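You operate a simulated robot arm through the tools that you are given. There is no shell and no other tool. Be economical: measure what you need, move in short steps, check, and stop when the job is done.

You are at the controls of a simulated robot arm. One attempt, no reset.

## Task
Take the packing block from the trough end of bench 2 and put it on top of the black short rods.

The check looks at the end state, three seconds after you hand in, the way a careful person would. Anything else that was tipped, shoved, dropped, spilled or broken makes it a failure.

## Robot
A 6-joint arm with a two-finger parallel gripper, fixed in place. Base frame: the origin is at the foot of the arm, x ahead of it, y to its left, z up; the work surface is at about z = 0. Lengths are in m, angles in degrees, forces in N, time in s.
With the tool pointing down near the work surface it reaches from about 0.14 to 0.58 m from the base axis. Its first joint turns from -66.0 to 66.0 degrees. Payload 2.1 kg.
The tool frame sits at the grasp point between the pads (the TCP): z along the fingers, y along the line on which they close. The tips reach 0.03 m beyond it. Largest opening 0.094 m; finger width 0.028, thickness 0.01; the body of the gripper, 0.05 by 0.096 m, starts 0.055 m behind the TCP.
Orientation is that of the tool frame in the base frame, as [roll, pitch, yaw] about the fixed x, y, z axes, in that order (R = Rz(yaw) Ry(pitch) Rx(roll)). With the fingers straight down and closing along the base's y, the tool's x points along the base's -x, its y along +y and its z along -z.

## Interface
- The arm moves only by the tool send_rows. Its arguments are lists of equal length, an entry for each row: "xyz": the shift along the tool's x, y, z in m, a list of three; "spin": the turn about the tool's z in degrees. In form: {"xyz": [[tx, ty, tz], ...], "spin": [spin, ...]}. A call has 1 to 10 rows; each row shifts and turns the commanded pose from where the row before left it, along the tool's axes as they then stand. "hand" is the finger opening in m, from 0 to 0.094, set as the call begins (left out, the last holds). Rows are played at 5 a second. More than 0.05 m and 8.6 degrees between two rows, or a gripper value outside its range, and nothing of the call is played. A pose out of reach is approached as far as the arm can. The call stops where the force on the tool passes 40 N (or 10 N more than at its start, if that is more) or the arm is blocked; 0.2 s more then pass. The fingers move at their own pace (about 0.072 m/s each) and stop on an object; they squeeze with about 29 N. The grip force told is the motor's: it shows also when the fingers shut on nothing. Time passes only in rows, and 0.2 s behind the last, so rows that do not move let the fingers close. The reply holds the time, the measured pose of the TCP, the force on the tool along the base axes, the opening and the grip force, in the units named above and with some noise, and new pictures: "show" is both (left out), scene, wrist or none.
- Cameras (640 x 400 px; columns grow to the right, rows downward): "scene" is fixed at [0.0459, -0.3613, 0.4971]; the picture's right is [0.86, -0.51, 0.00], its down [-0.23, -0.39, -0.89] and it looks along [0.46, 0.76, -0.45] (base axes); focal length 363 px, centre (320, 200). "wrist" rides on the gripper at [0.076, 0.014, -0.102] in the tool frame; the picture's right is [-0.18, 0.98, 0.00], its down [-0.75, -0.14, -0.64] and it looks along [-0.63, -0.12, 0.77] (tool axes); focal length 243 px, centre (320, 200). There is no depth. A picture from a camera that has moved, and an enlarged one, comes with that camera's place and axes in the base frame and with its lens.
- inspect(camera, box): a new picture of the part [left, top, right, bottom] of that camera's present view, enlarged. The clock stands still meanwhile.
- job_done(): hands the job in; it is judged then, once.

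Work in short steps. Places have to be worked out from the pictures, the camera data and where the tool is seen: move nearer, look again, correct. Check each grasp and each placing, and mend what went wrong. You have 90 turns and 170 pictures in all, those below and enlarged ones among them. Open the gripper and draw the arm clear of the work before you hand the job in, unless the task says otherwise; then end with one line.

The tools are called after ">>>" as name(argument=value, ...) on one line, values as JSON. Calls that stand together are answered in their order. send_rows: Moves the arm, as the interface text tells. Its arguments: {"type":"object","properties":{"xyz":{"type":"array","items":{"type":"array","items":{"type":"number"}}},"spin":{"type":"array","items":{"type":"number"}},"hand":{"type":"number"},"show":{"type":"string","enum":["both","scene","wrist","none"]}},"required":["xyz","spin"]} The other tools are called the same way: inspect (camera, box) takes an enlarged picture of a part of a camera's view; job_done () hands the job in.

At the start:

```text
clock: 0.0
eef_pos: [0.2682, 0.0626, 0.3443]
ee_rot: [179.9, 0.0, -179.9]
ft_force: [0.1, -0.2, 0.7]
finger_gap: 0.094
finger_force: 0.1
```

scene: 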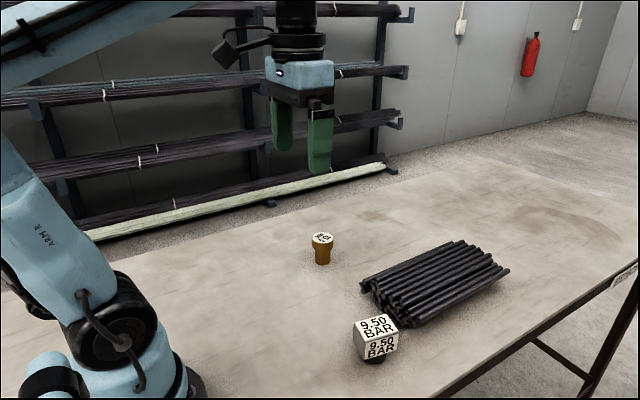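
wrist: 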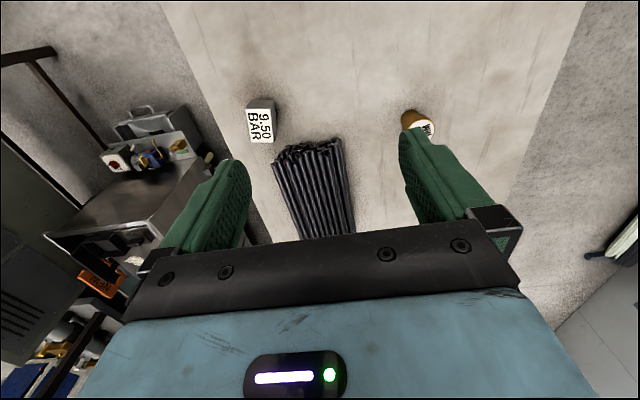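

I start by enlarging the objects on the bench to see what they are.

>>> inspect(camera="scene", box=[290, 220, 530, 370])

>>> inspect(camera="wrist", box=[220, 80, 460, 230])

>>> inspect(camera="wrist", box=[0, 90, 240, 400])

```text
2.67 times, centred on (410, 295) of scene
camera zoom: at [0.0459, -0.3613, 0.4971], right [0.86, -0.51, 0.0], down [-0.23, -0.39, -0.89], along [0.46, 0.76, -0.45], focal length 967 px, centre (80, -53)
```

zoom: 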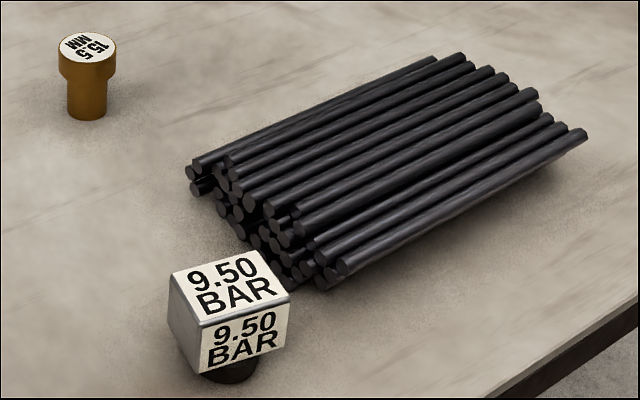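

```text
2.67 times, centred on (340, 155) of wrist
camera zoom: at [0.1921, 0.0751, 0.4468], right [0.18, 0.98, 0.0], down [0.75, -0.14, 0.64], along [0.63, -0.12, -0.77], focal length 647 px, centre (267, 320)
```

zoom: 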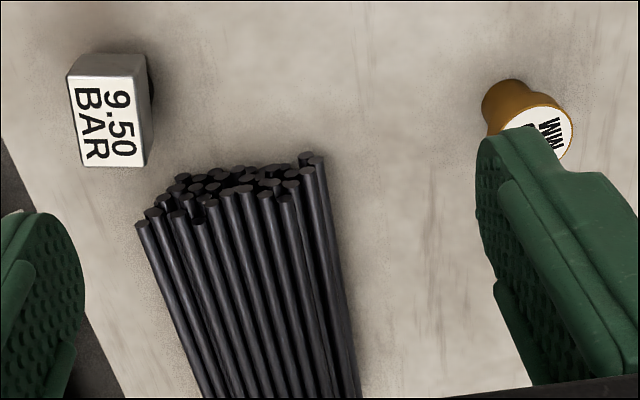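

```text
1.29 times, centred on (120, 245) of wrist
camera zoom: at [0.1921, 0.0751, 0.4468], right [0.18, 0.98, 0.0], down [0.75, -0.14, 0.64], along [0.63, -0.12, -0.77], focal length 313 px, centre (578, 142)
```

zoom: 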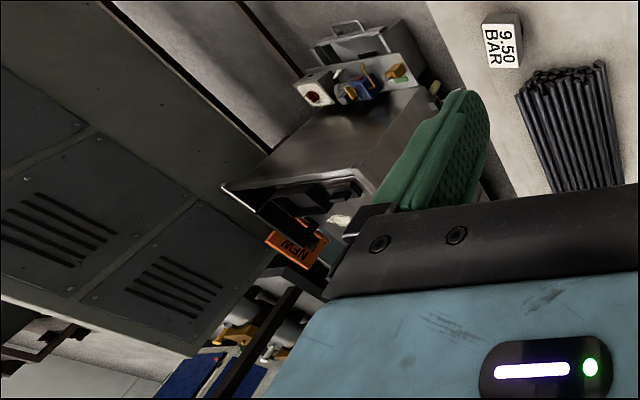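

Block, plug and rods stand on the bench here; another bench lies at negative y. I check the label at the scene's right edge and enlarge the side bench.

>>> inspect(camera="scene", box=[560, 240, 640, 300])

>>> inspect(camera="wrist", box=[40, 90, 220, 220])

>>> inspect(camera="wrist", box=[0, 220, 180, 400])

```text
6.67 times, centred on (600, 270) of scene
camera zoom: at [0.0459, -0.3613, 0.4971], right [0.86, -0.51, 0.0], down [-0.23, -0.39, -0.89], along [0.46, 0.76, -0.45], focal length 2418 px, centre (-1547, -267)
```

zoom: 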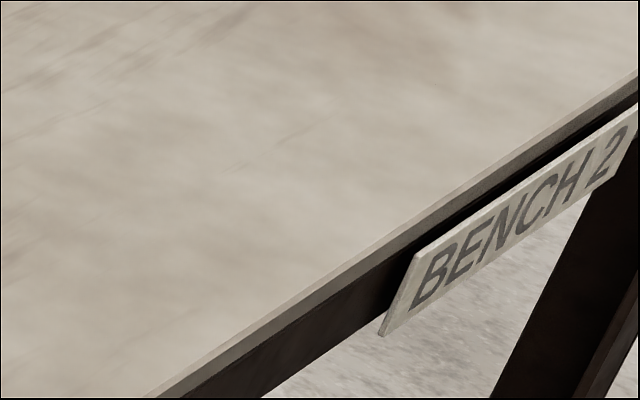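

```text
3.08 times, centred on (130, 155) of wrist
camera zoom: at [0.1921, 0.0751, 0.4468], right [0.18, 0.98, 0.0], down [0.75, -0.14, 0.64], along [0.63, -0.12, -0.77], focal length 746 px, centre (905, 338)
```

zoom: 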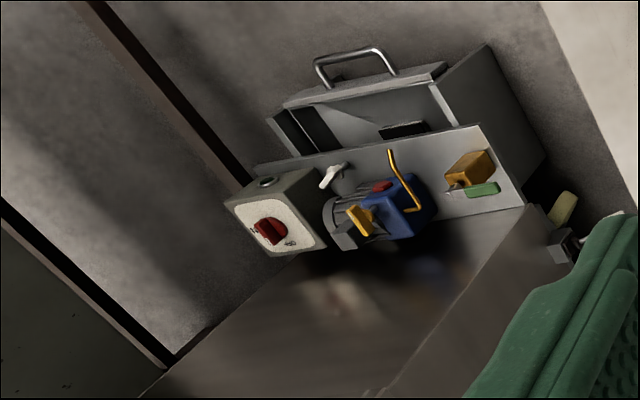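

```text
2.22 times, centred on (90, 310) of wrist
camera zoom: at [0.1921, 0.0751, 0.4468], right [0.18, 0.98, 0.0], down [0.75, -0.14, 0.64], along [0.63, -0.12, -0.77], focal length 539 px, centre (831, -44)
```

zoom: 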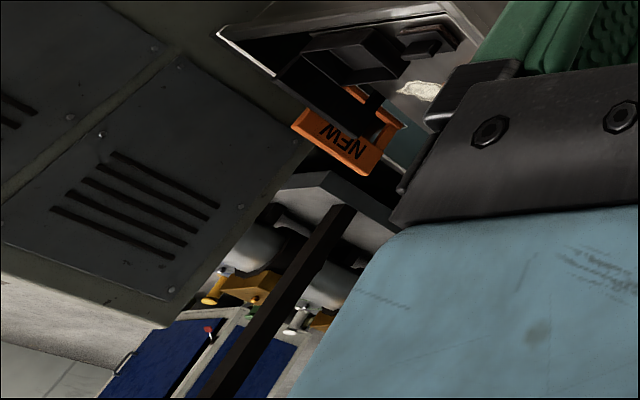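

The work surface is itself Bench 2; neither object is obviously a packing block nor is a trough seen. I turn the wrist to look around at the left side first.

>>> send_rows(xyz=[[0, 0, 0], [0, 0, 0], [0, 0, 0], [0, 0, 0], [0, 0, 0], [0, 0, 0], [0, 0, 0], [0, 0, 0]], spin=[-8.5, -8.5, -8.5, -8.5, -8.5, -8.5, -8.5, -8.5], show="both")

```text
clock: 1.8
eef_pos: [0.268, 0.0628, 0.3433]
ee_rot: [180.0, 0.0, -111.9]
ft_force: [0.0, 0.5, -0.4]
finger_gap: 0.0942
finger_force: 0.0
camera wrist: at [0.2268, -0.0049, 0.4466], right [-0.84, 0.54, 0.0], down [0.41, 0.65, 0.64], along [0.35, 0.54, -0.77], focal length 243 px, centre (320, 200)
```

scene: 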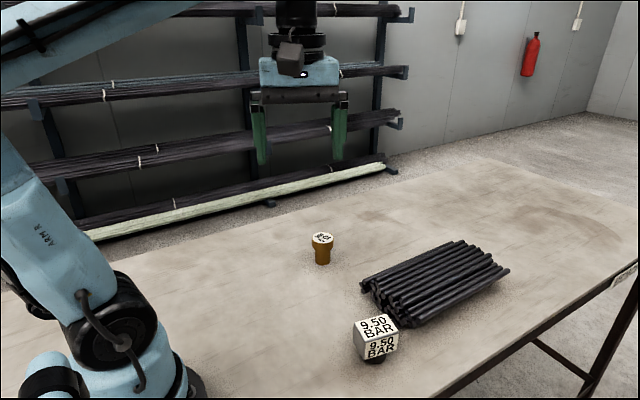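
wrist: 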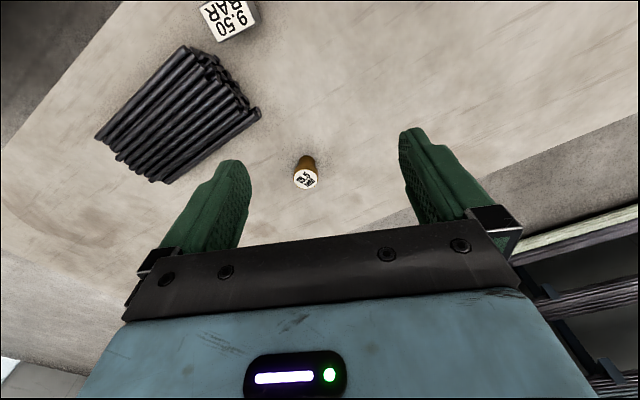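

Nothing more on that side. I turn the other way to look at the right side of the bench.

>>> send_rows(xyz=[[0, 0, 0], [0, 0, 0], [0, 0, 0], [0, 0, 0], [0, 0, 0], [0, 0, 0], [0, 0, 0], [0, 0, 0], [0, 0, 0], [0, 0, 0]], spin=[8.5, 8.5, 8.5, 8.5, 8.5, 8.5, 8.5, 8.5, 8.5, 8.5], show="none")

>>> send_rows(xyz=[[0, 0, 0], [0, 0, 0], [0, 0, 0], [0, 0, 0], [0, 0, 0], [0, 0, 0], [0, 0, 0], [0, 0, 0]], spin=[8.5, 8.5, 8.5, 8.5, 8.5, 8.5, 8.5, 8.5], show="wrist")

```text
clock: 4.0
eef_pos: [0.2683, 0.0629, 0.343]
ee_rot: [-180.0, -0.1, 162.8]
ft_force: [-0.3, 0.2, 0.1]
finger_gap: 0.0937
finger_force: 0.1
```

```text
clock: 5.8
eef_pos: [0.2675, 0.0633, 0.344]
ee_rot: [179.9, 0.0, 95.0]
ft_force: [0.5, -0.3, -0.5]
finger_gap: 0.0938
finger_force: 0.0
camera wrist: at [0.2762, 0.1385, 0.4474], right [0.99, -0.1, 0.0], down [-0.08, -0.76, 0.64], along [-0.06, -0.64, -0.77], focal length 243 px, centre (320, 200)
```

wrist: 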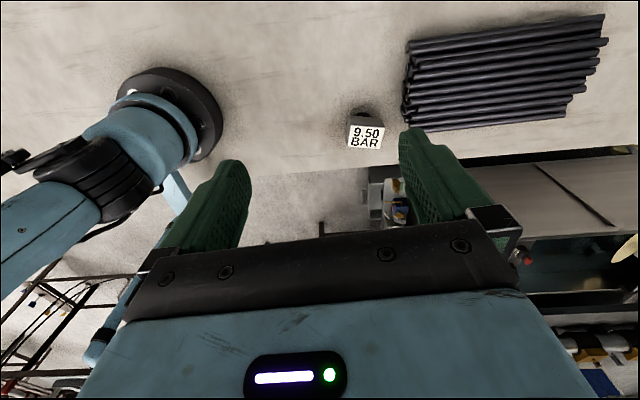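

Only the block and the plug are seen on the bench. I look at the items beyond the bench to find the trough.

>>> inspect(camera="wrist", box=[320, 80, 640, 320])

>>> inspect(camera="wrist", box=[0, 220, 160, 400])

```text
1.67 times, centred on (480, 200) of wrist
camera zoom: at [0.2762, 0.1385, 0.4474], right [0.99, -0.1, 0.0], down [-0.08, -0.76, 0.64], along [-0.06, -0.64, -0.77], focal length 404 px, centre (53, 200)
```

zoom: 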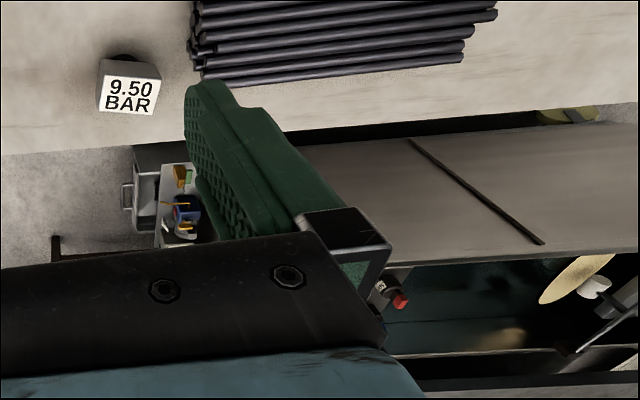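

```text
2.22 times, centred on (80, 310) of wrist
camera zoom: at [0.2762, 0.1385, 0.4474], right [0.99, -0.1, 0.0], down [-0.08, -0.76, 0.64], along [-0.06, -0.64, -0.77], focal length 539 px, centre (853, -44)
```

zoom: 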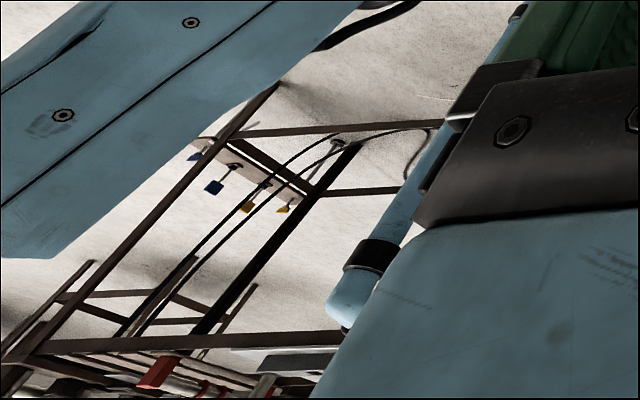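

The block near the front edge and the brass plug are the candidates; I need to find the trough. I move over the front edge to look down at the neighbouring machine.

>>> send_rows(xyz=[[-0.045, 0, 0], [-0.045, 0, 0], [-0.045, 0, 0], [-0.045, 0, 0], [-0.045, 0, 0], [0, 0.04, 0]], spin=[0, 0, 0, 0, 0, 0], show="both")

```text
clock: 7.2
eef_pos: [0.3278, -0.1594, 0.3454]
ee_rot: [179.8, -0.1, 95.1]
ft_force: [0.3, -0.4, -0.6]
finger_gap: 0.0941
finger_force: 0.0
camera wrist: at [0.3355, -0.0832, 0.449], right [1.0, -0.1, 0.0], down [-0.08, -0.76, 0.64], along [-0.06, -0.64, -0.77], focal length 243 px, centre (320, 200)
```

scene: 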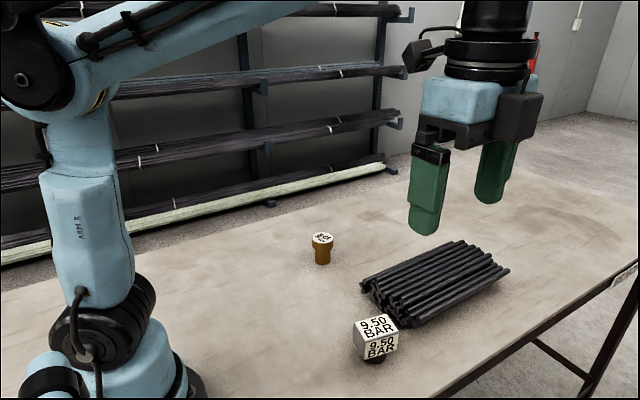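
wrist: 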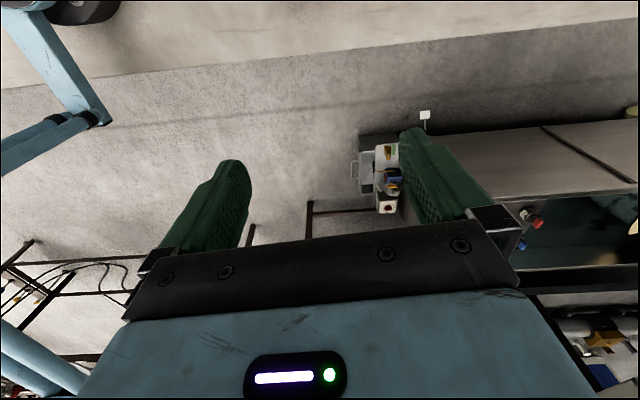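

The machine stands off the -y side of the bench. I turn to see more of it toward +x.

>>> send_rows(xyz=[[0, 0, 0], [0, 0, 0], [0, 0, 0], [0, 0, 0], [0, 0, 0], [0, 0, 0]], spin=[-8.5, -8.5, -8.5, -8.5, -8.5, -8.5], show="wrist")

>>> inspect(camera="wrist", box=[100, 40, 480, 250])

```text
clock: 8.6
eef_pos: [0.3272, -0.1587, 0.3438]
ee_rot: [179.9, 0.1, 146.2]
ft_force: [-0.4, 0.2, 0.4]
finger_gap: 0.0942
finger_force: 0.0
camera wrist: at [0.2719, -0.1061, 0.4471], right [0.7, 0.71, 0.0], down [0.55, -0.54, 0.64], along [0.46, -0.45, -0.77], focal length 243 px, centre (320, 200)
```

wrist: 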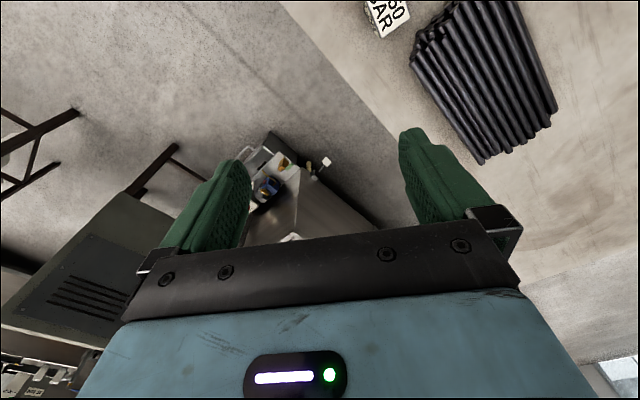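

```text
1.68 times, centred on (290, 145) of wrist
camera zoom: at [0.2719, -0.1061, 0.4471], right [0.7, 0.71, 0.0], down [0.55, -0.54, 0.64], along [0.46, -0.45, -0.77], focal length 409 px, centre (370, 293)
```

zoom: 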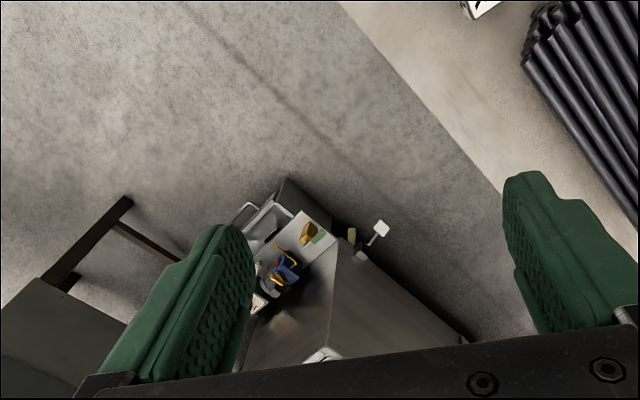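

A bluish thing shows beyond the far end of the bench, at the lower right. I enlarge it.

>>> inspect(camera="wrist", box=[540, 320, 640, 400])

>>> send_rows(xyz=[[0, 0, 0], [0, 0, 0], [0, 0, 0], [0, 0, 0], [0, 0, 0], [0, 0, 0], [0, 0, 0]], spin=[-8.5, -8.5, -8.5, -8.5, -8.5, -8.5, -8.5], show="wrist")

```text
5.00 times, centred on (590, 360) of wrist
camera zoom: at [0.2719, -0.1061, 0.4471], right [0.7, 0.71, 0.0], down [0.55, -0.54, 0.64], along [0.46, -0.45, -0.77], focal length 1213 px, centre (-1030, -600)
```

zoom: 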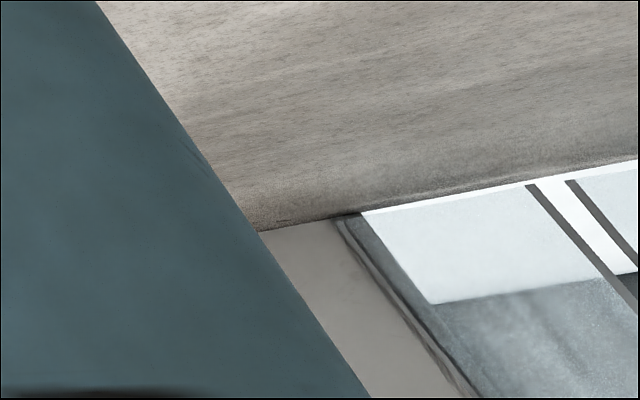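

```text
clock: 10.2
eef_pos: [0.3279, -0.158, 0.344]
ee_rot: [-180.0, -0.1, -154.4]
ft_force: [-0.2, 0.0, -0.1]
finger_gap: 0.094
finger_force: 0.2
camera wrist: at [0.2535, -0.1801, 0.4468], right [-0.26, 0.97, 0.0], down [0.74, 0.2, 0.64], along [0.62, 0.17, -0.77], focal length 243 px, centre (320, 200)
```

wrist: 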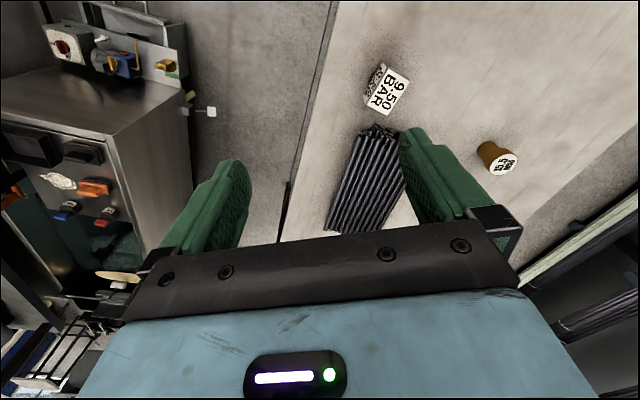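

I enlarge the block, the rods and the plug from this angle.

>>> inspect(camera="wrist", box=[330, 40, 430, 140])

>>> inspect(camera="wrist", box=[450, 120, 550, 200])

>>> inspect(camera="scene", box=[330, 290, 430, 380])

>>> inspect(camera="wrist", box=[0, 0, 230, 300])

```text
4.00 times, centred on (380, 90) of wrist
camera zoom: at [0.2535, -0.1801, 0.4468], right [-0.26, 0.97, 0.0], down [0.74, 0.2, 0.64], along [0.62, 0.17, -0.77], focal length 970 px, centre (80, 640)
```

zoom: 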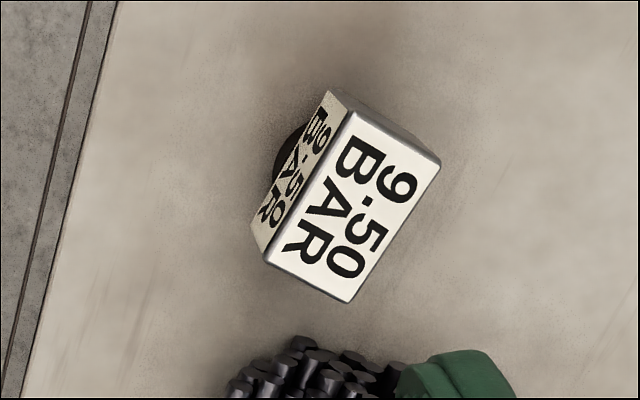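

```text
5.00 times, centred on (500, 160) of wrist
camera zoom: at [0.2535, -0.1801, 0.4468], right [-0.26, 0.97, 0.0], down [0.74, 0.2, 0.64], along [0.62, 0.17, -0.77], focal length 1213 px, centre (-580, 400)
```

zoom: 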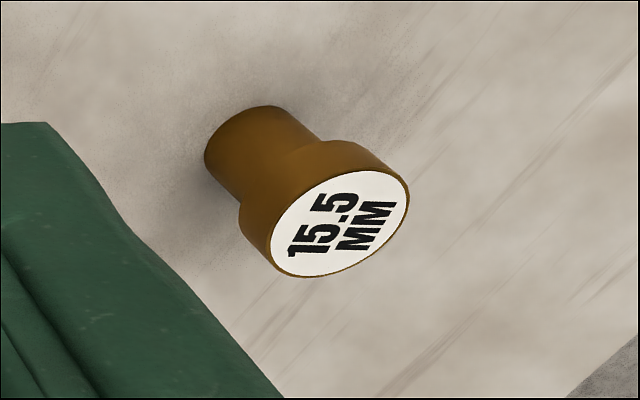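

```text
4.44 times, centred on (380, 335) of scene
camera zoom: at [0.0459, -0.3613, 0.4971], right [0.86, -0.51, 0.0], down [-0.23, -0.39, -0.89], along [0.46, 0.76, -0.45], focal length 1612 px, centre (53, -400)
```

zoom: 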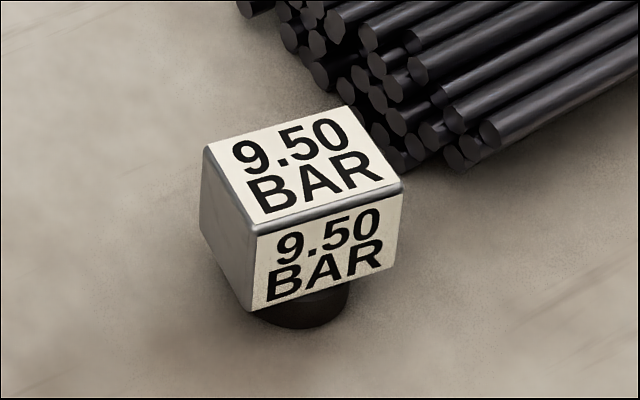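

```text
1.33 times, centred on (115, 150) of wrist
camera zoom: at [0.2535, -0.1801, 0.4468], right [-0.26, 0.97, 0.0], down [0.74, 0.2, 0.64], along [0.62, 0.17, -0.77], focal length 324 px, centre (593, 267)
```

zoom: 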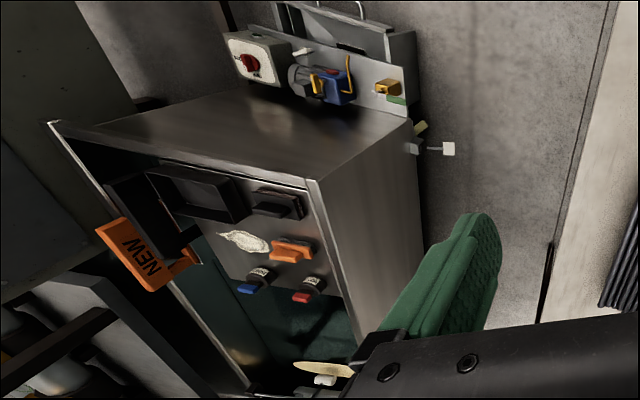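

I still haven't found the trough; I turn to look back past the base (-x).

>>> send_rows(xyz=[[0, 0, 0], [0, 0, 0], [0, 0, 0], [0, 0, 0], [0, 0, 0], [0, 0, 0], [0, 0, 0], [0, 0, 0], [0, 0, 0], [0, 0, 0]], spin=[8.5, 8.5, 8.5, 8.5, 8.5, 8.5, 8.5, 8.5, 8.5, 8.5], show="none")

>>> send_rows(xyz=[[0, 0, 0], [0, 0, 0], [0, 0, 0], [0, 0, 0], [0, 0, 0], [0, 0, 0], [0, 0, 0], [0, 0, 0], [0, 0, 0]], spin=[8.5, 8.5, 8.5, 8.5, 8.5, 8.5, 8.5, 8.5, 8.5], show="wrist")

```text
clock: 12.4
eef_pos: [0.3262, -0.159, 0.3436]
ee_rot: [180.0, 0.0, 120.4]
ft_force: [0.6, 0.0, 0.1]
finger_gap: 0.0942
finger_force: 0.1
```

```text
clock: 14.4
eef_pos: [0.3278, -0.1563, 0.3442]
ee_rot: [-179.9, 0.0, 43.9]
ft_force: [0.2, 0.4, 0.3]
finger_gap: 0.0939
finger_force: 0.1
camera wrist: at [0.393, -0.1171, 0.4471], right [0.55, -0.84, 0.0], down [-0.64, -0.42, 0.64], along [-0.54, -0.35, -0.77], focal length 243 px, centre (320, 200)
```

wrist: 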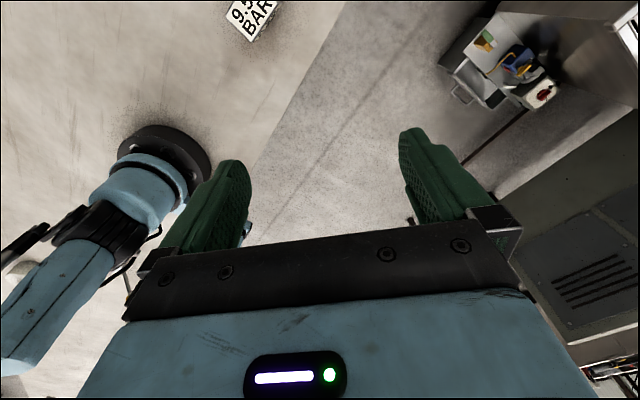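

More of the room but no trough yet. I turn further and move to the left to see the -x end.

>>> send_rows(xyz=[[0, 0, 0], [0, 0, 0], [0, 0, 0], [0, 0, 0], [0, 0, 0], [0, 0, 0], [0, 0, 0]], spin=[8.5, 8.5, 8.5, 8.5, 8.5, 8.5, 8.5], show="wrist")

```text
clock: 16.0
eef_pos: [0.3269, -0.1591, 0.3434]
ee_rot: [-180.0, -0.1, -15.7]
ft_force: [-0.1, 0.1, 0.2]
finger_gap: 0.094
finger_force: 0.0
camera wrist: at [0.3967, -0.194, 0.4468], right [-0.44, -0.9, 0.0], down [-0.69, 0.34, 0.64], along [-0.58, 0.28, -0.77], focal length 243 px, centre (320, 200)
```

wrist: 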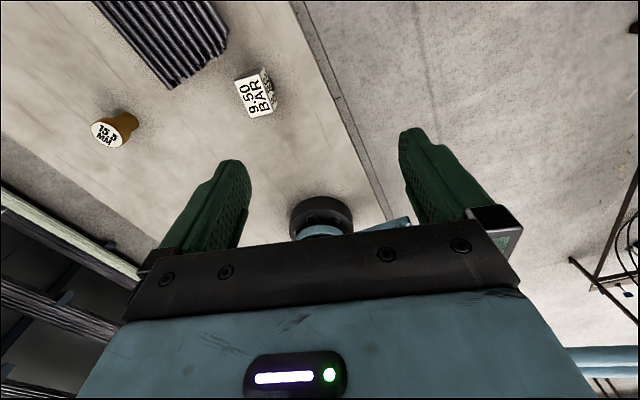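

No trough is visible, but the only block is the "9.50 BAR" cube, on the side facing the neighbouring machine's basin; the other item is a round plug. I put its top at z≈0.07 centred on (0.331,-0.057), short side along y, yaw about -8°. I move above it for a closer look.

>>> send_rows(xyz=[[0, 0, 0], [-0.005, -0.04, 0.03], [-0.005, -0.04, 0.03], [0, -0.0216, 0.03], [0, 0, 0.03]], spin=[-7.7, 0, 0, 0, 0], show="both")

```text
refused: row 2 steps farther than a row can; nothing moved
```

The step was too long; I split it.

>>> send_rows(xyz=[[0, 0, 0], [-0.005, -0.035, 0.02], [-0.005, -0.035, 0.02], [0, -0.0316, 0.03], [0, 0, 0.03], [0, 0, 0.03]], spin=[-7.7, 0, 0, 0, 0, 0], show="both")

```text
clock: 17.4
eef_pos: [0.3234, -0.086, 0.2127]
ee_rot: [-179.9, -0.1, -7.5]
ft_force: [0.3, 0.1, 0.5]
finger_gap: 0.0941
finger_force: 0.1
out of reach, approached as far as the arm can: row 4
camera wrist: at [0.397, -0.1122, 0.3154], right [-0.31, -0.95, 0.0], down [-0.73, 0.24, 0.64], along [-0.61, 0.2, -0.77], focal length 243 px, centre (320, 200)
```

scene: 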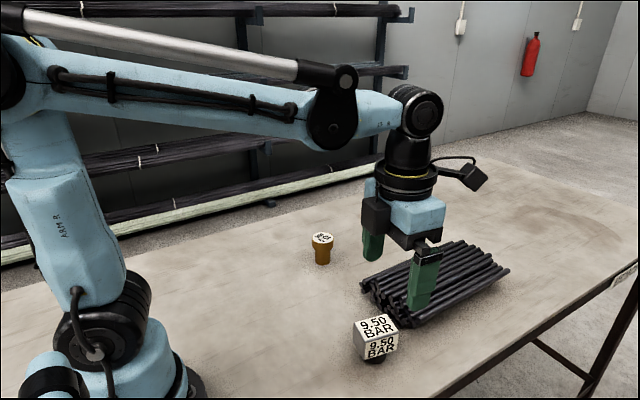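
wrist: 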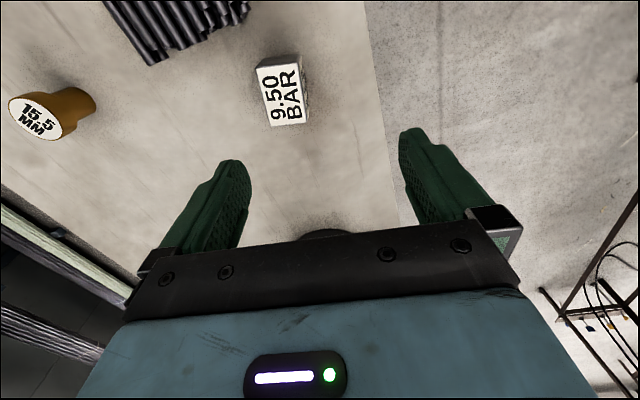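

The wrist is at a joint limit here, so I turn back 180° (yaw 172) for the same grasp line.

>>> send_rows(xyz=[[0, 0, -0.03], [0, 0, 0], [0, 0, 0], [0, 0, 0], [0, 0, 0], [0, 0, 0], [0, 0, 0], [0, 0, 0], [0, 0, 0], [0, 0, 0]], spin=[-8.5, -8.5, -8.5, -8.5, -8.5, -8.5, -8.5, -8.5, -8.5, -8.5], show="none")

>>> send_rows(xyz=[[0, 0, 0], [0, 0, 0], [0, 0, 0], [0, 0, 0], [0, 0, 0], [0, 0, 0], [0, 0, 0], [0, 0, 0], [0, 0, 0], [0, 0, 0]], spin=[-8.5, -8.5, -8.5, -8.5, -8.5, -8.5, -8.5, -8.5, -8.5, -8.5], show="both")

```text
clock: 19.6
eef_pos: [0.3238, -0.0837, 0.2426]
ee_rot: [179.9, 0.0, 77.3]
ft_force: [-0.5, -0.8, 0.7]
finger_gap: 0.0939
finger_force: 0.1
```

```text
clock: 21.8
eef_pos: [0.3237, -0.0843, 0.2445]
ee_rot: [180.0, -0.1, 162.4]
ft_force: [-0.4, -0.2, 0.1]
finger_gap: 0.0941
finger_force: 0.1
camera wrist: at [0.2564, -0.0496, 0.3471], right [0.47, 0.88, 0.0], down [0.68, -0.36, 0.64], along [0.57, -0.3, -0.77], focal length 243 px, centre (320, 200)
```

scene: 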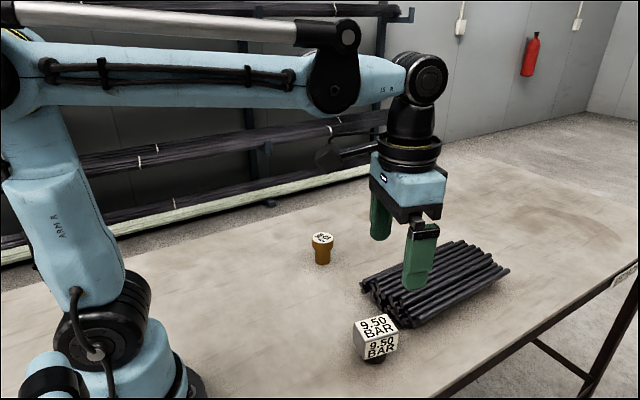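
wrist: 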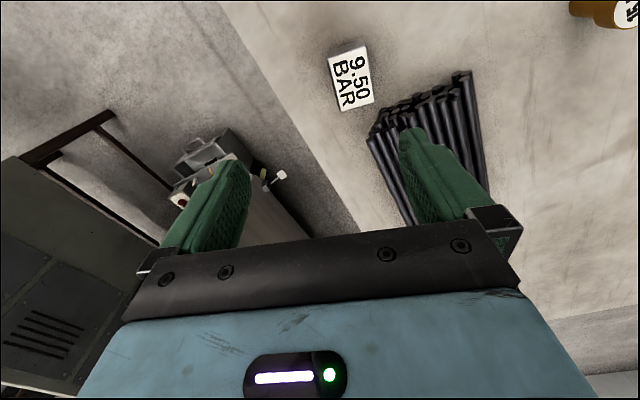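

The wrist view confirms the block top near (0.327,-0.052). I enlarge to refine its position and orientation and to see the rod pile's end.

>>> inspect(camera="wrist", box=[310, 30, 390, 120])

>>> inspect(camera="wrist", box=[350, 50, 510, 150])

```text
4.44 times, centred on (350, 75) of wrist
camera zoom: at [0.2564, -0.0496, 0.3471], right [0.47, 0.88, 0.0], down [0.68, -0.36, 0.64], along [0.57, -0.3, -0.77], focal length 1078 px, centre (187, 756)
```

zoom: 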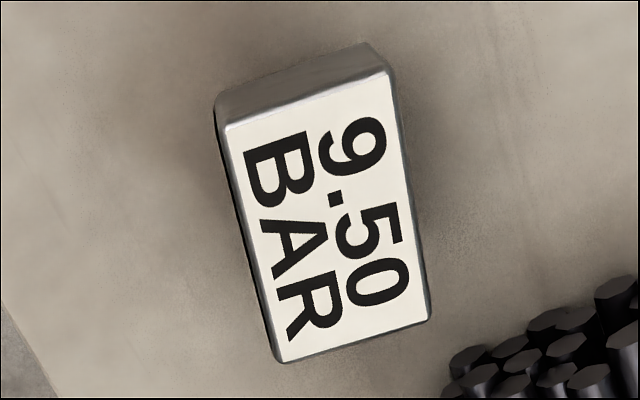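

```text
4.00 times, centred on (430, 100) of wrist
camera zoom: at [0.2564, -0.0496, 0.3471], right [0.47, 0.88, 0.0], down [0.68, -0.36, 0.64], along [0.57, -0.3, -0.77], focal length 970 px, centre (-120, 600)
```

zoom: 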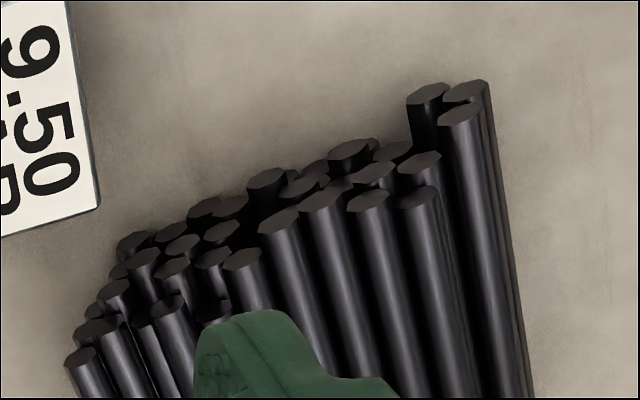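

Block: centre ≈(0.332,-0.054), 55×37 mm, z 0.037–0.07 on a stem, yaw ≈-10°. I align above it at z≈0.14 and check.

>>> send_rows(xyz=[[0, 0, 0], [-0.003, 0.0313, 0], [0, 0, 0.035], [0, 0, 0.035], [0, 0, 0.03]], spin=[-7.6, 0, 0, 0, 0], show="both")

```text
clock: 23.0
eef_pos: [0.3338, -0.0528, 0.1432]
ee_rot: [-180.0, -0.1, 169.9]
ft_force: [-0.1, -0.1, -0.4]
finger_gap: 0.0941
finger_force: 0.0
camera wrist: at [0.261, -0.027, 0.2452], right [0.36, 0.93, 0.0], down [0.72, -0.27, 0.64], along [0.6, -0.23, -0.77], focal length 243 px, centre (320, 200)
```

scene: 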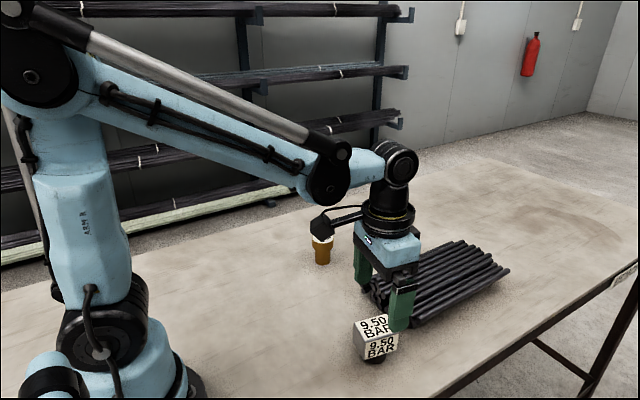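
wrist: 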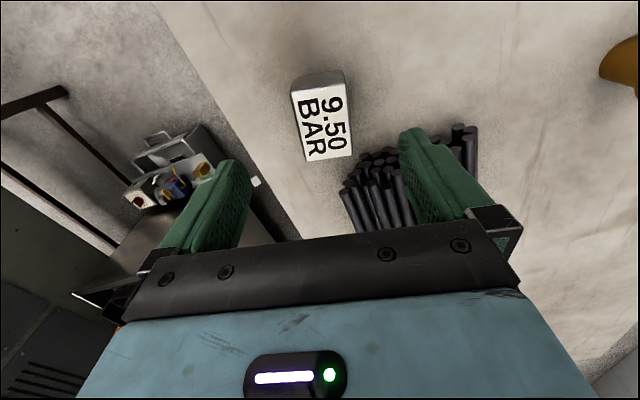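

Aligned; the rods begin at x≈0.39, clear of the fingers. I descend to TCP z≈0.053.

>>> send_rows(xyz=[[0.003, 0, 0.03], [0, 0, 0.03], [0, 0, 0.03], [0, 0, 0]], spin=[0, 0, 0, 0], show="both")

```text
clock: 24.0
eef_pos: [0.3298, -0.0528, 0.0535]
ee_rot: [-180.0, 0.0, 169.8]
ft_force: [-0.1, 0.2, 0.6]
finger_gap: 0.0939
finger_force: 0.0
camera wrist: at [0.2592, -0.0267, 0.157], right [0.36, 0.93, 0.0], down [0.72, -0.27, 0.64], along [0.6, -0.23, -0.77], focal length 243 px, centre (320, 200)
```

scene: 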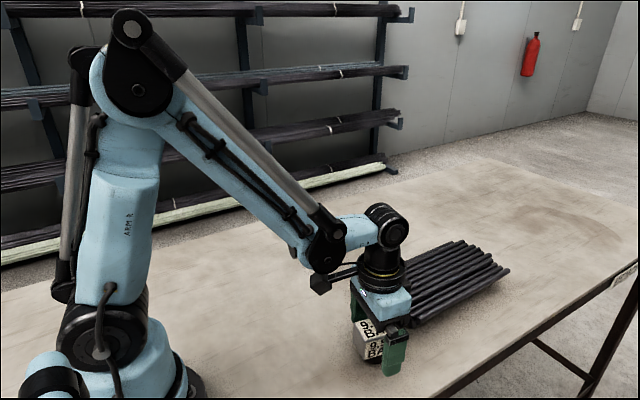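
wrist: 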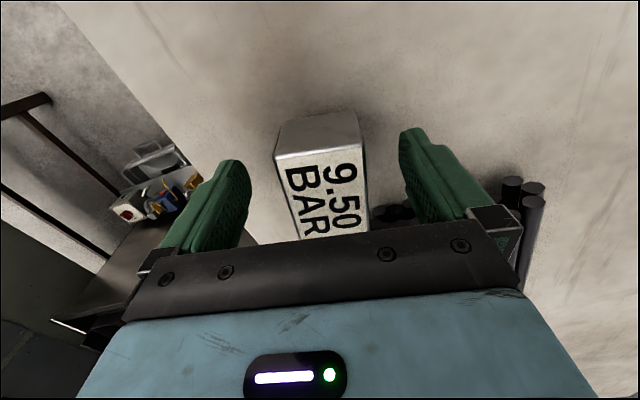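

The block lies between the fingers, perhaps 3 mm toward +y; I shift by that and close.

>>> send_rows(xyz=[[0, 0.003, 0]], spin=[0], show="none")

>>> send_rows(xyz=[[0, 0, 0], [0, 0, 0], [0, 0, 0], [0, 0, 0]], spin=[0, 0, 0, 0], hand=0.02, show="both")

```text
clock: 24.4
eef_pos: [0.3317, -0.0495, 0.0545]
ee_rot: [-179.9, 0.0, 169.8]
ft_force: [-0.3, -0.1, -0.3]
finger_gap: 0.0939
finger_force: 0.2
```

```text
clock: 25.4
eef_pos: [0.3305, -0.0492, 0.0526]
ee_rot: [179.9, 0.0, 169.7]
ft_force: [-0.5, 0.2, 0.9]
finger_gap: 0.0462
finger_force: 29.0
camera wrist: at [0.259, -0.0235, 0.1569], right [0.36, 0.93, 0.0], down [0.72, -0.27, 0.64], along [0.6, -0.23, -0.77], focal length 243 px, centre (320, 200)
```

scene: 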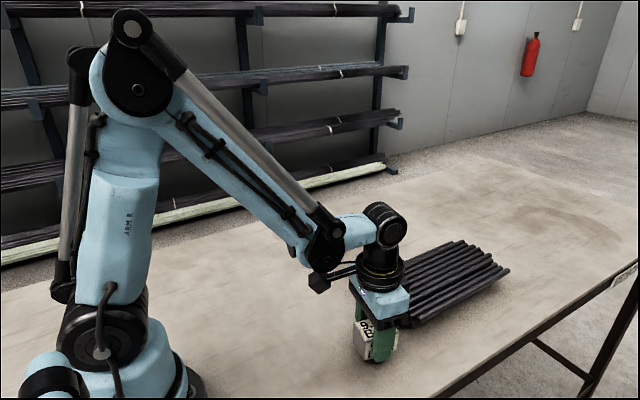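
wrist: 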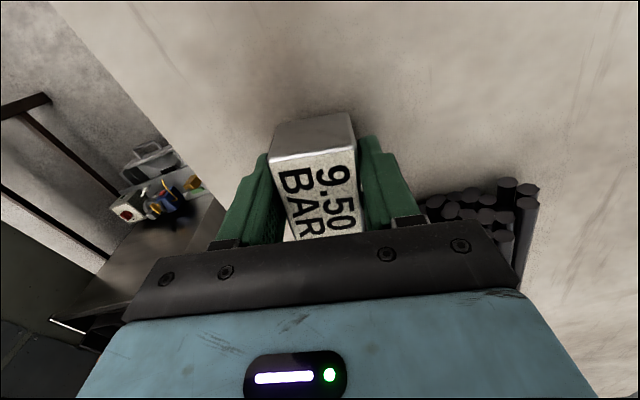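

Gripped at 46 mm with full force. I lift straight up and check.

>>> send_rows(xyz=[[0, 0, -0.02], [0, 0, -0.03], [0, 0, -0.03], [0, 0, -0.03], [0, 0, -0.03]], spin=[0, 0, 0, 0, 0], show="both")

>>> inspect(camera="scene", box=[320, 190, 520, 340])

```text
clock: 26.6
eef_pos: [0.3288, -0.0517, 0.1938]
ee_rot: [180.0, 0.0, 169.8]
ft_force: [0.0, -0.4, -2.0]
finger_gap: 0.0459
finger_force: 28.9
camera wrist: at [0.2573, -0.0256, 0.2973], right [0.36, 0.93, 0.0], down [0.72, -0.27, 0.64], along [0.6, -0.23, -0.77], focal length 243 px, centre (320, 200)
```

scene: 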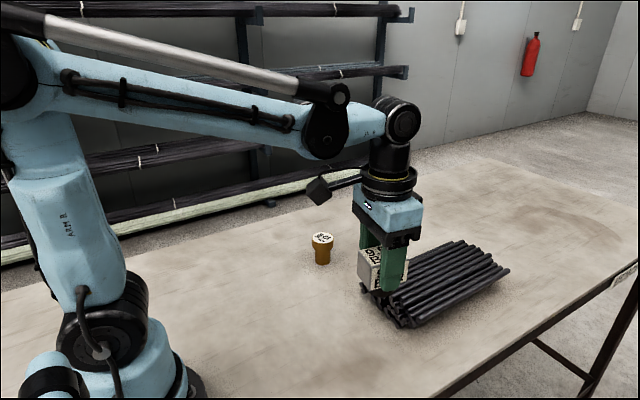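
wrist: 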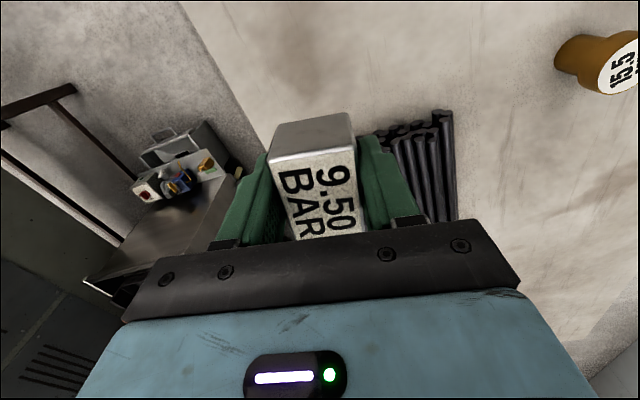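

```text
2.67 times, centred on (420, 265) of scene
camera zoom: at [0.0459, -0.3613, 0.497], right [0.86, -0.51, 0.0], down [-0.23, -0.39, -0.89], along [0.46, 0.76, -0.45], focal length 967 px, centre (53, 27)
```

zoom: 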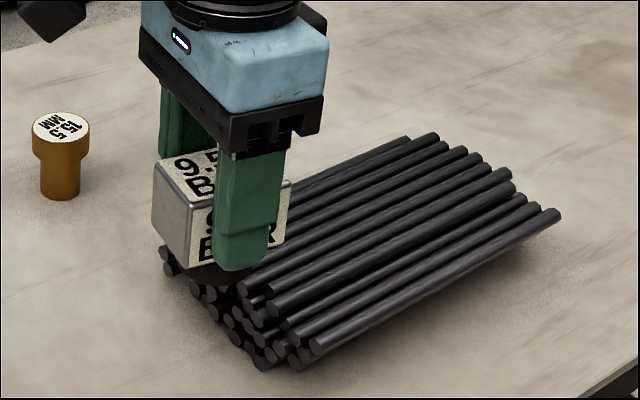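

The block is held level, clear of everything. I now shift sideways to get a clear wrist view of the rod pile's top.

>>> send_rows(xyz=[[0, -0.045, 0], [0, -0.045, 0], [0, -0.02, 0]], spin=[0, 0, 0], show="both")

>>> inspect(camera="wrist", box=[380, 70, 560, 230])

>>> inspect(camera="scene", box=[350, 220, 520, 335])

```text
clock: 27.4
eef_pos: [0.31, -0.1589, 0.1961]
ee_rot: [180.0, 0.1, 169.9]
ft_force: [-0.1, 0.6, -2.0]
finger_gap: 0.0461
finger_force: 28.9
camera wrist: at [0.238, -0.1335, 0.2986], right [0.36, 0.93, 0.0], down [0.72, -0.27, 0.64], along [0.6, -0.23, -0.77], focal length 243 px, centre (320, 200)
```

scene: 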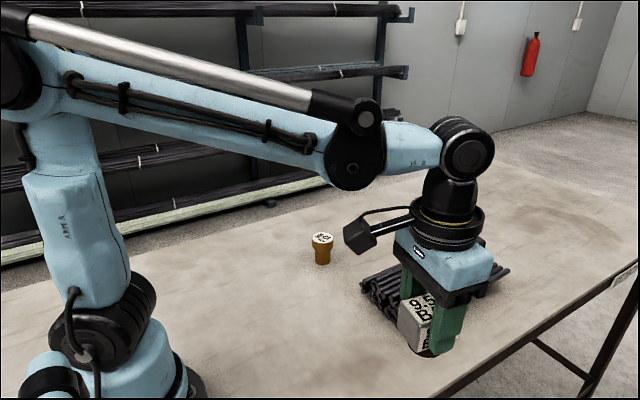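
wrist: 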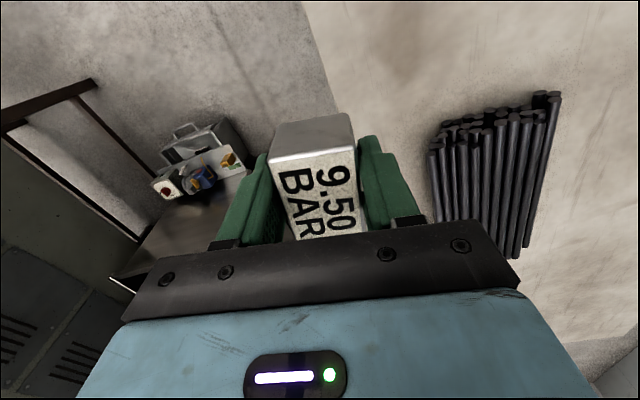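

```text
2.50 times, centred on (470, 150) of wrist
camera zoom: at [0.238, -0.1335, 0.2986], right [0.36, 0.93, 0.0], down [0.72, -0.27, 0.64], along [0.6, -0.23, -0.77], focal length 606 px, centre (-55, 325)
```

zoom: 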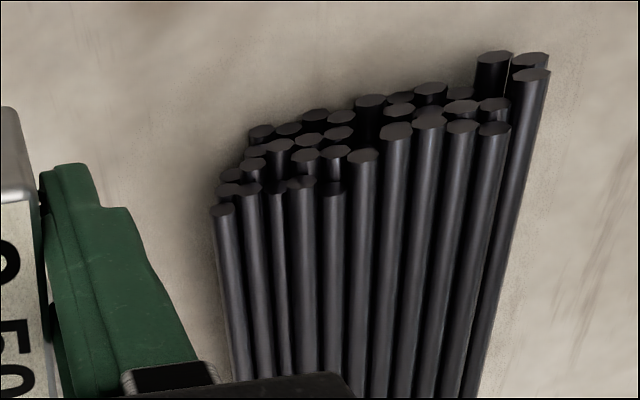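

```text
3.48 times, centred on (435, 278) of scene
camera zoom: at [0.0459, -0.3613, 0.497], right [0.86, -0.51, 0.0], down [-0.23, -0.39, -0.89], along [0.46, 0.76, -0.45], focal length 1262 px, centre (-80, -70)
```

zoom: 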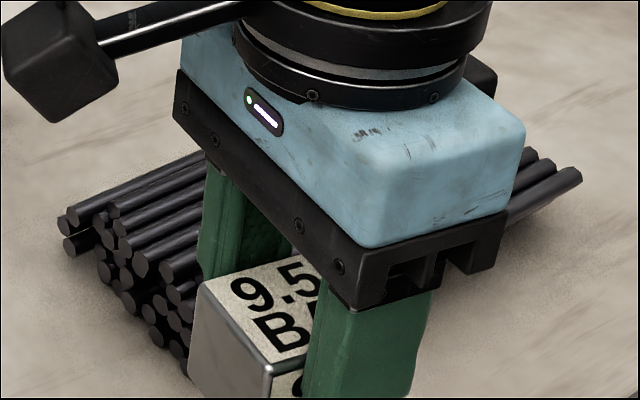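

I need a clear look at the pile's top to choose a flat spot; I raise and retract the held block out of the scene camera's line.

>>> send_rows(xyz=[[0, 0, -0.045], [0, 0, -0.045], [0.03, 0.03, -0.02], [0.03, 0.035, 0], [0.02, 0.04, 0], [0, 0.045, 0]], spin=[0, 0, 0, 0, 0, 0], show="wrist")

>>> inspect(camera="scene", box=[350, 230, 450, 335])

>>> inspect(camera="scene", box=[410, 230, 520, 320])

>>> inspect(camera="wrist", box=[250, 110, 450, 240])

```text
clock: 28.8
eef_pos: [0.2593, 0.0015, 0.3039]
ee_rot: [180.0, 0.0, 169.7]
ft_force: [-0.4, -0.2, -2.3]
finger_gap: 0.0463
finger_force: 29.4
camera wrist: at [0.188, 0.0283, 0.406], right [0.36, 0.93, 0.0], down [0.72, -0.27, 0.64], along [0.6, -0.23, -0.77], focal length 243 px, centre (320, 200)
```

wrist: 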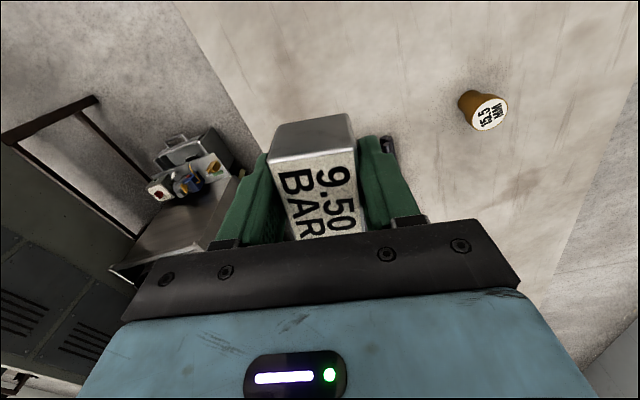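

```text
3.81 times, centred on (400, 282) of scene
camera zoom: at [0.0459, -0.3613, 0.497], right [0.86, -0.51, 0.0], down [-0.23, -0.39, -0.89], along [0.46, 0.76, -0.45], focal length 1382 px, centre (15, -114)
```

zoom: 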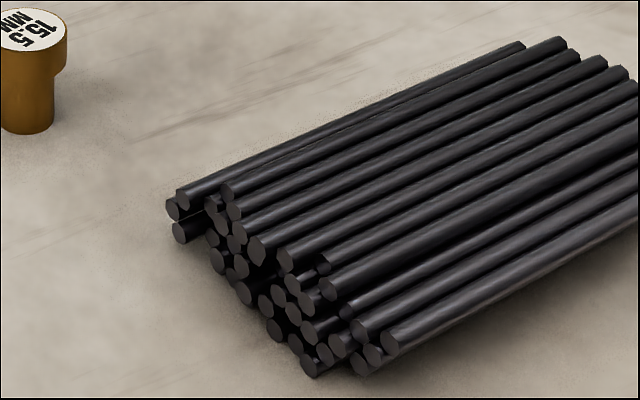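

```text
4.44 times, centred on (465, 275) of scene
camera zoom: at [0.0459, -0.3613, 0.497], right [0.86, -0.51, 0.0], down [-0.23, -0.39, -0.89], along [0.46, 0.76, -0.45], focal length 1612 px, centre (-324, -133)
```

zoom: 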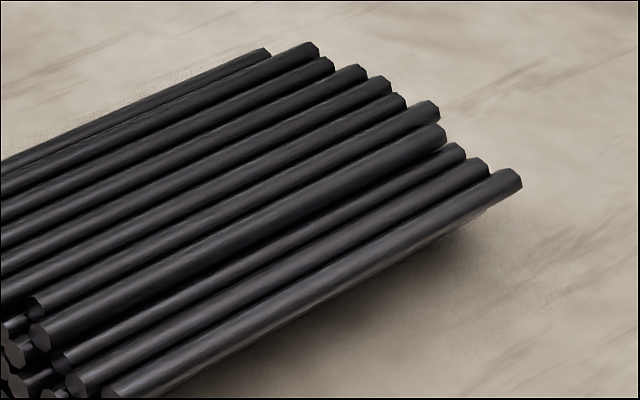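

```text
3.08 times, centred on (350, 175) of wrist
camera zoom: at [0.188, 0.0283, 0.406], right [0.36, 0.93, 0.0], down [0.72, -0.27, 0.64], along [0.6, -0.23, -0.77], focal length 746 px, centre (228, 277)
```

zoom: 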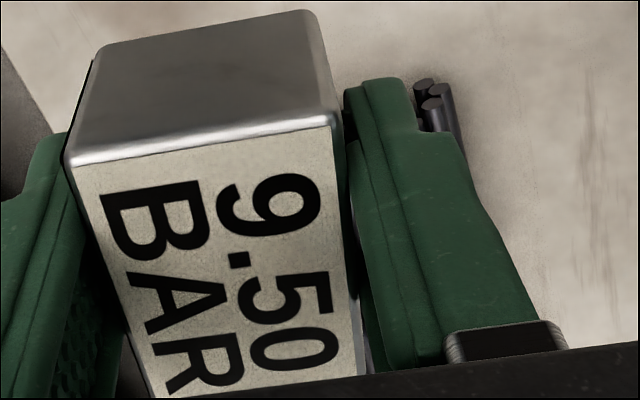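

The pile's top is a fairly flat layer of parallel rods spanning y≈-0.05…0.05, x≈0.41…0.69. I carry the block to (0.49, 0.005) at z≈0.2 and check.

>>> send_rows(xyz=[[-0.038, 0.0073, 0.0], [-0.038, 0.0073, 0.0], [-0.038, 0.0073, 0.02], [-0.038, 0.0073, 0.025], [-0.038, 0.0073, 0.025], [-0.038, 0.0073, 0.025], [0, 0, 0]], spin=[0, 0, 0, 0, 0, 0, 0], show="both")

>>> inspect(camera="scene", box=[340, 130, 540, 330])

```text
clock: 30.4
eef_pos: [0.4916, 0.0057, 0.2096]
ee_rot: [179.9, 0.1, 169.7]
ft_force: [-0.4, -0.5, -3.1]
finger_gap: 0.0462
finger_force: 29.2
camera wrist: at [0.42, 0.0316, 0.3124], right [0.36, 0.93, 0.0], down [0.72, -0.27, 0.64], along [0.6, -0.23, -0.77], focal length 243 px, centre (320, 200)
```

scene: 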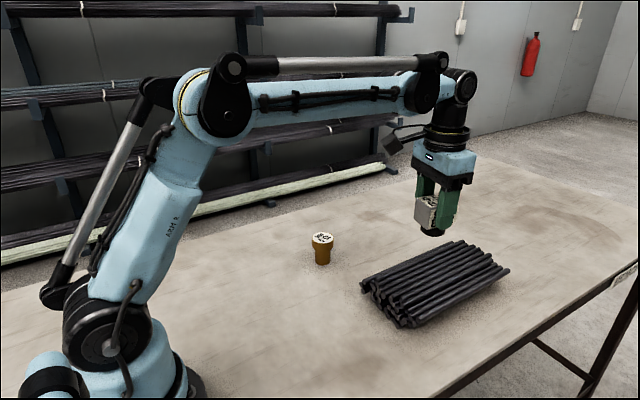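
wrist: 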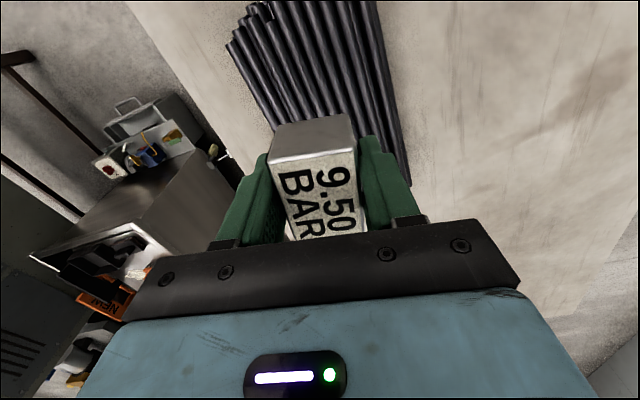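

```text
2.00 times, centred on (440, 230) of scene
camera zoom: at [0.046, -0.3613, 0.497], right [0.86, -0.51, 0.0], down [-0.23, -0.39, -0.89], along [0.46, 0.76, -0.45], focal length 726 px, centre (80, 140)
```

zoom: 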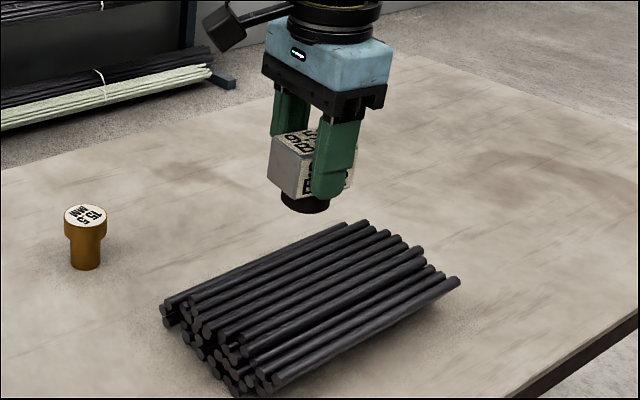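

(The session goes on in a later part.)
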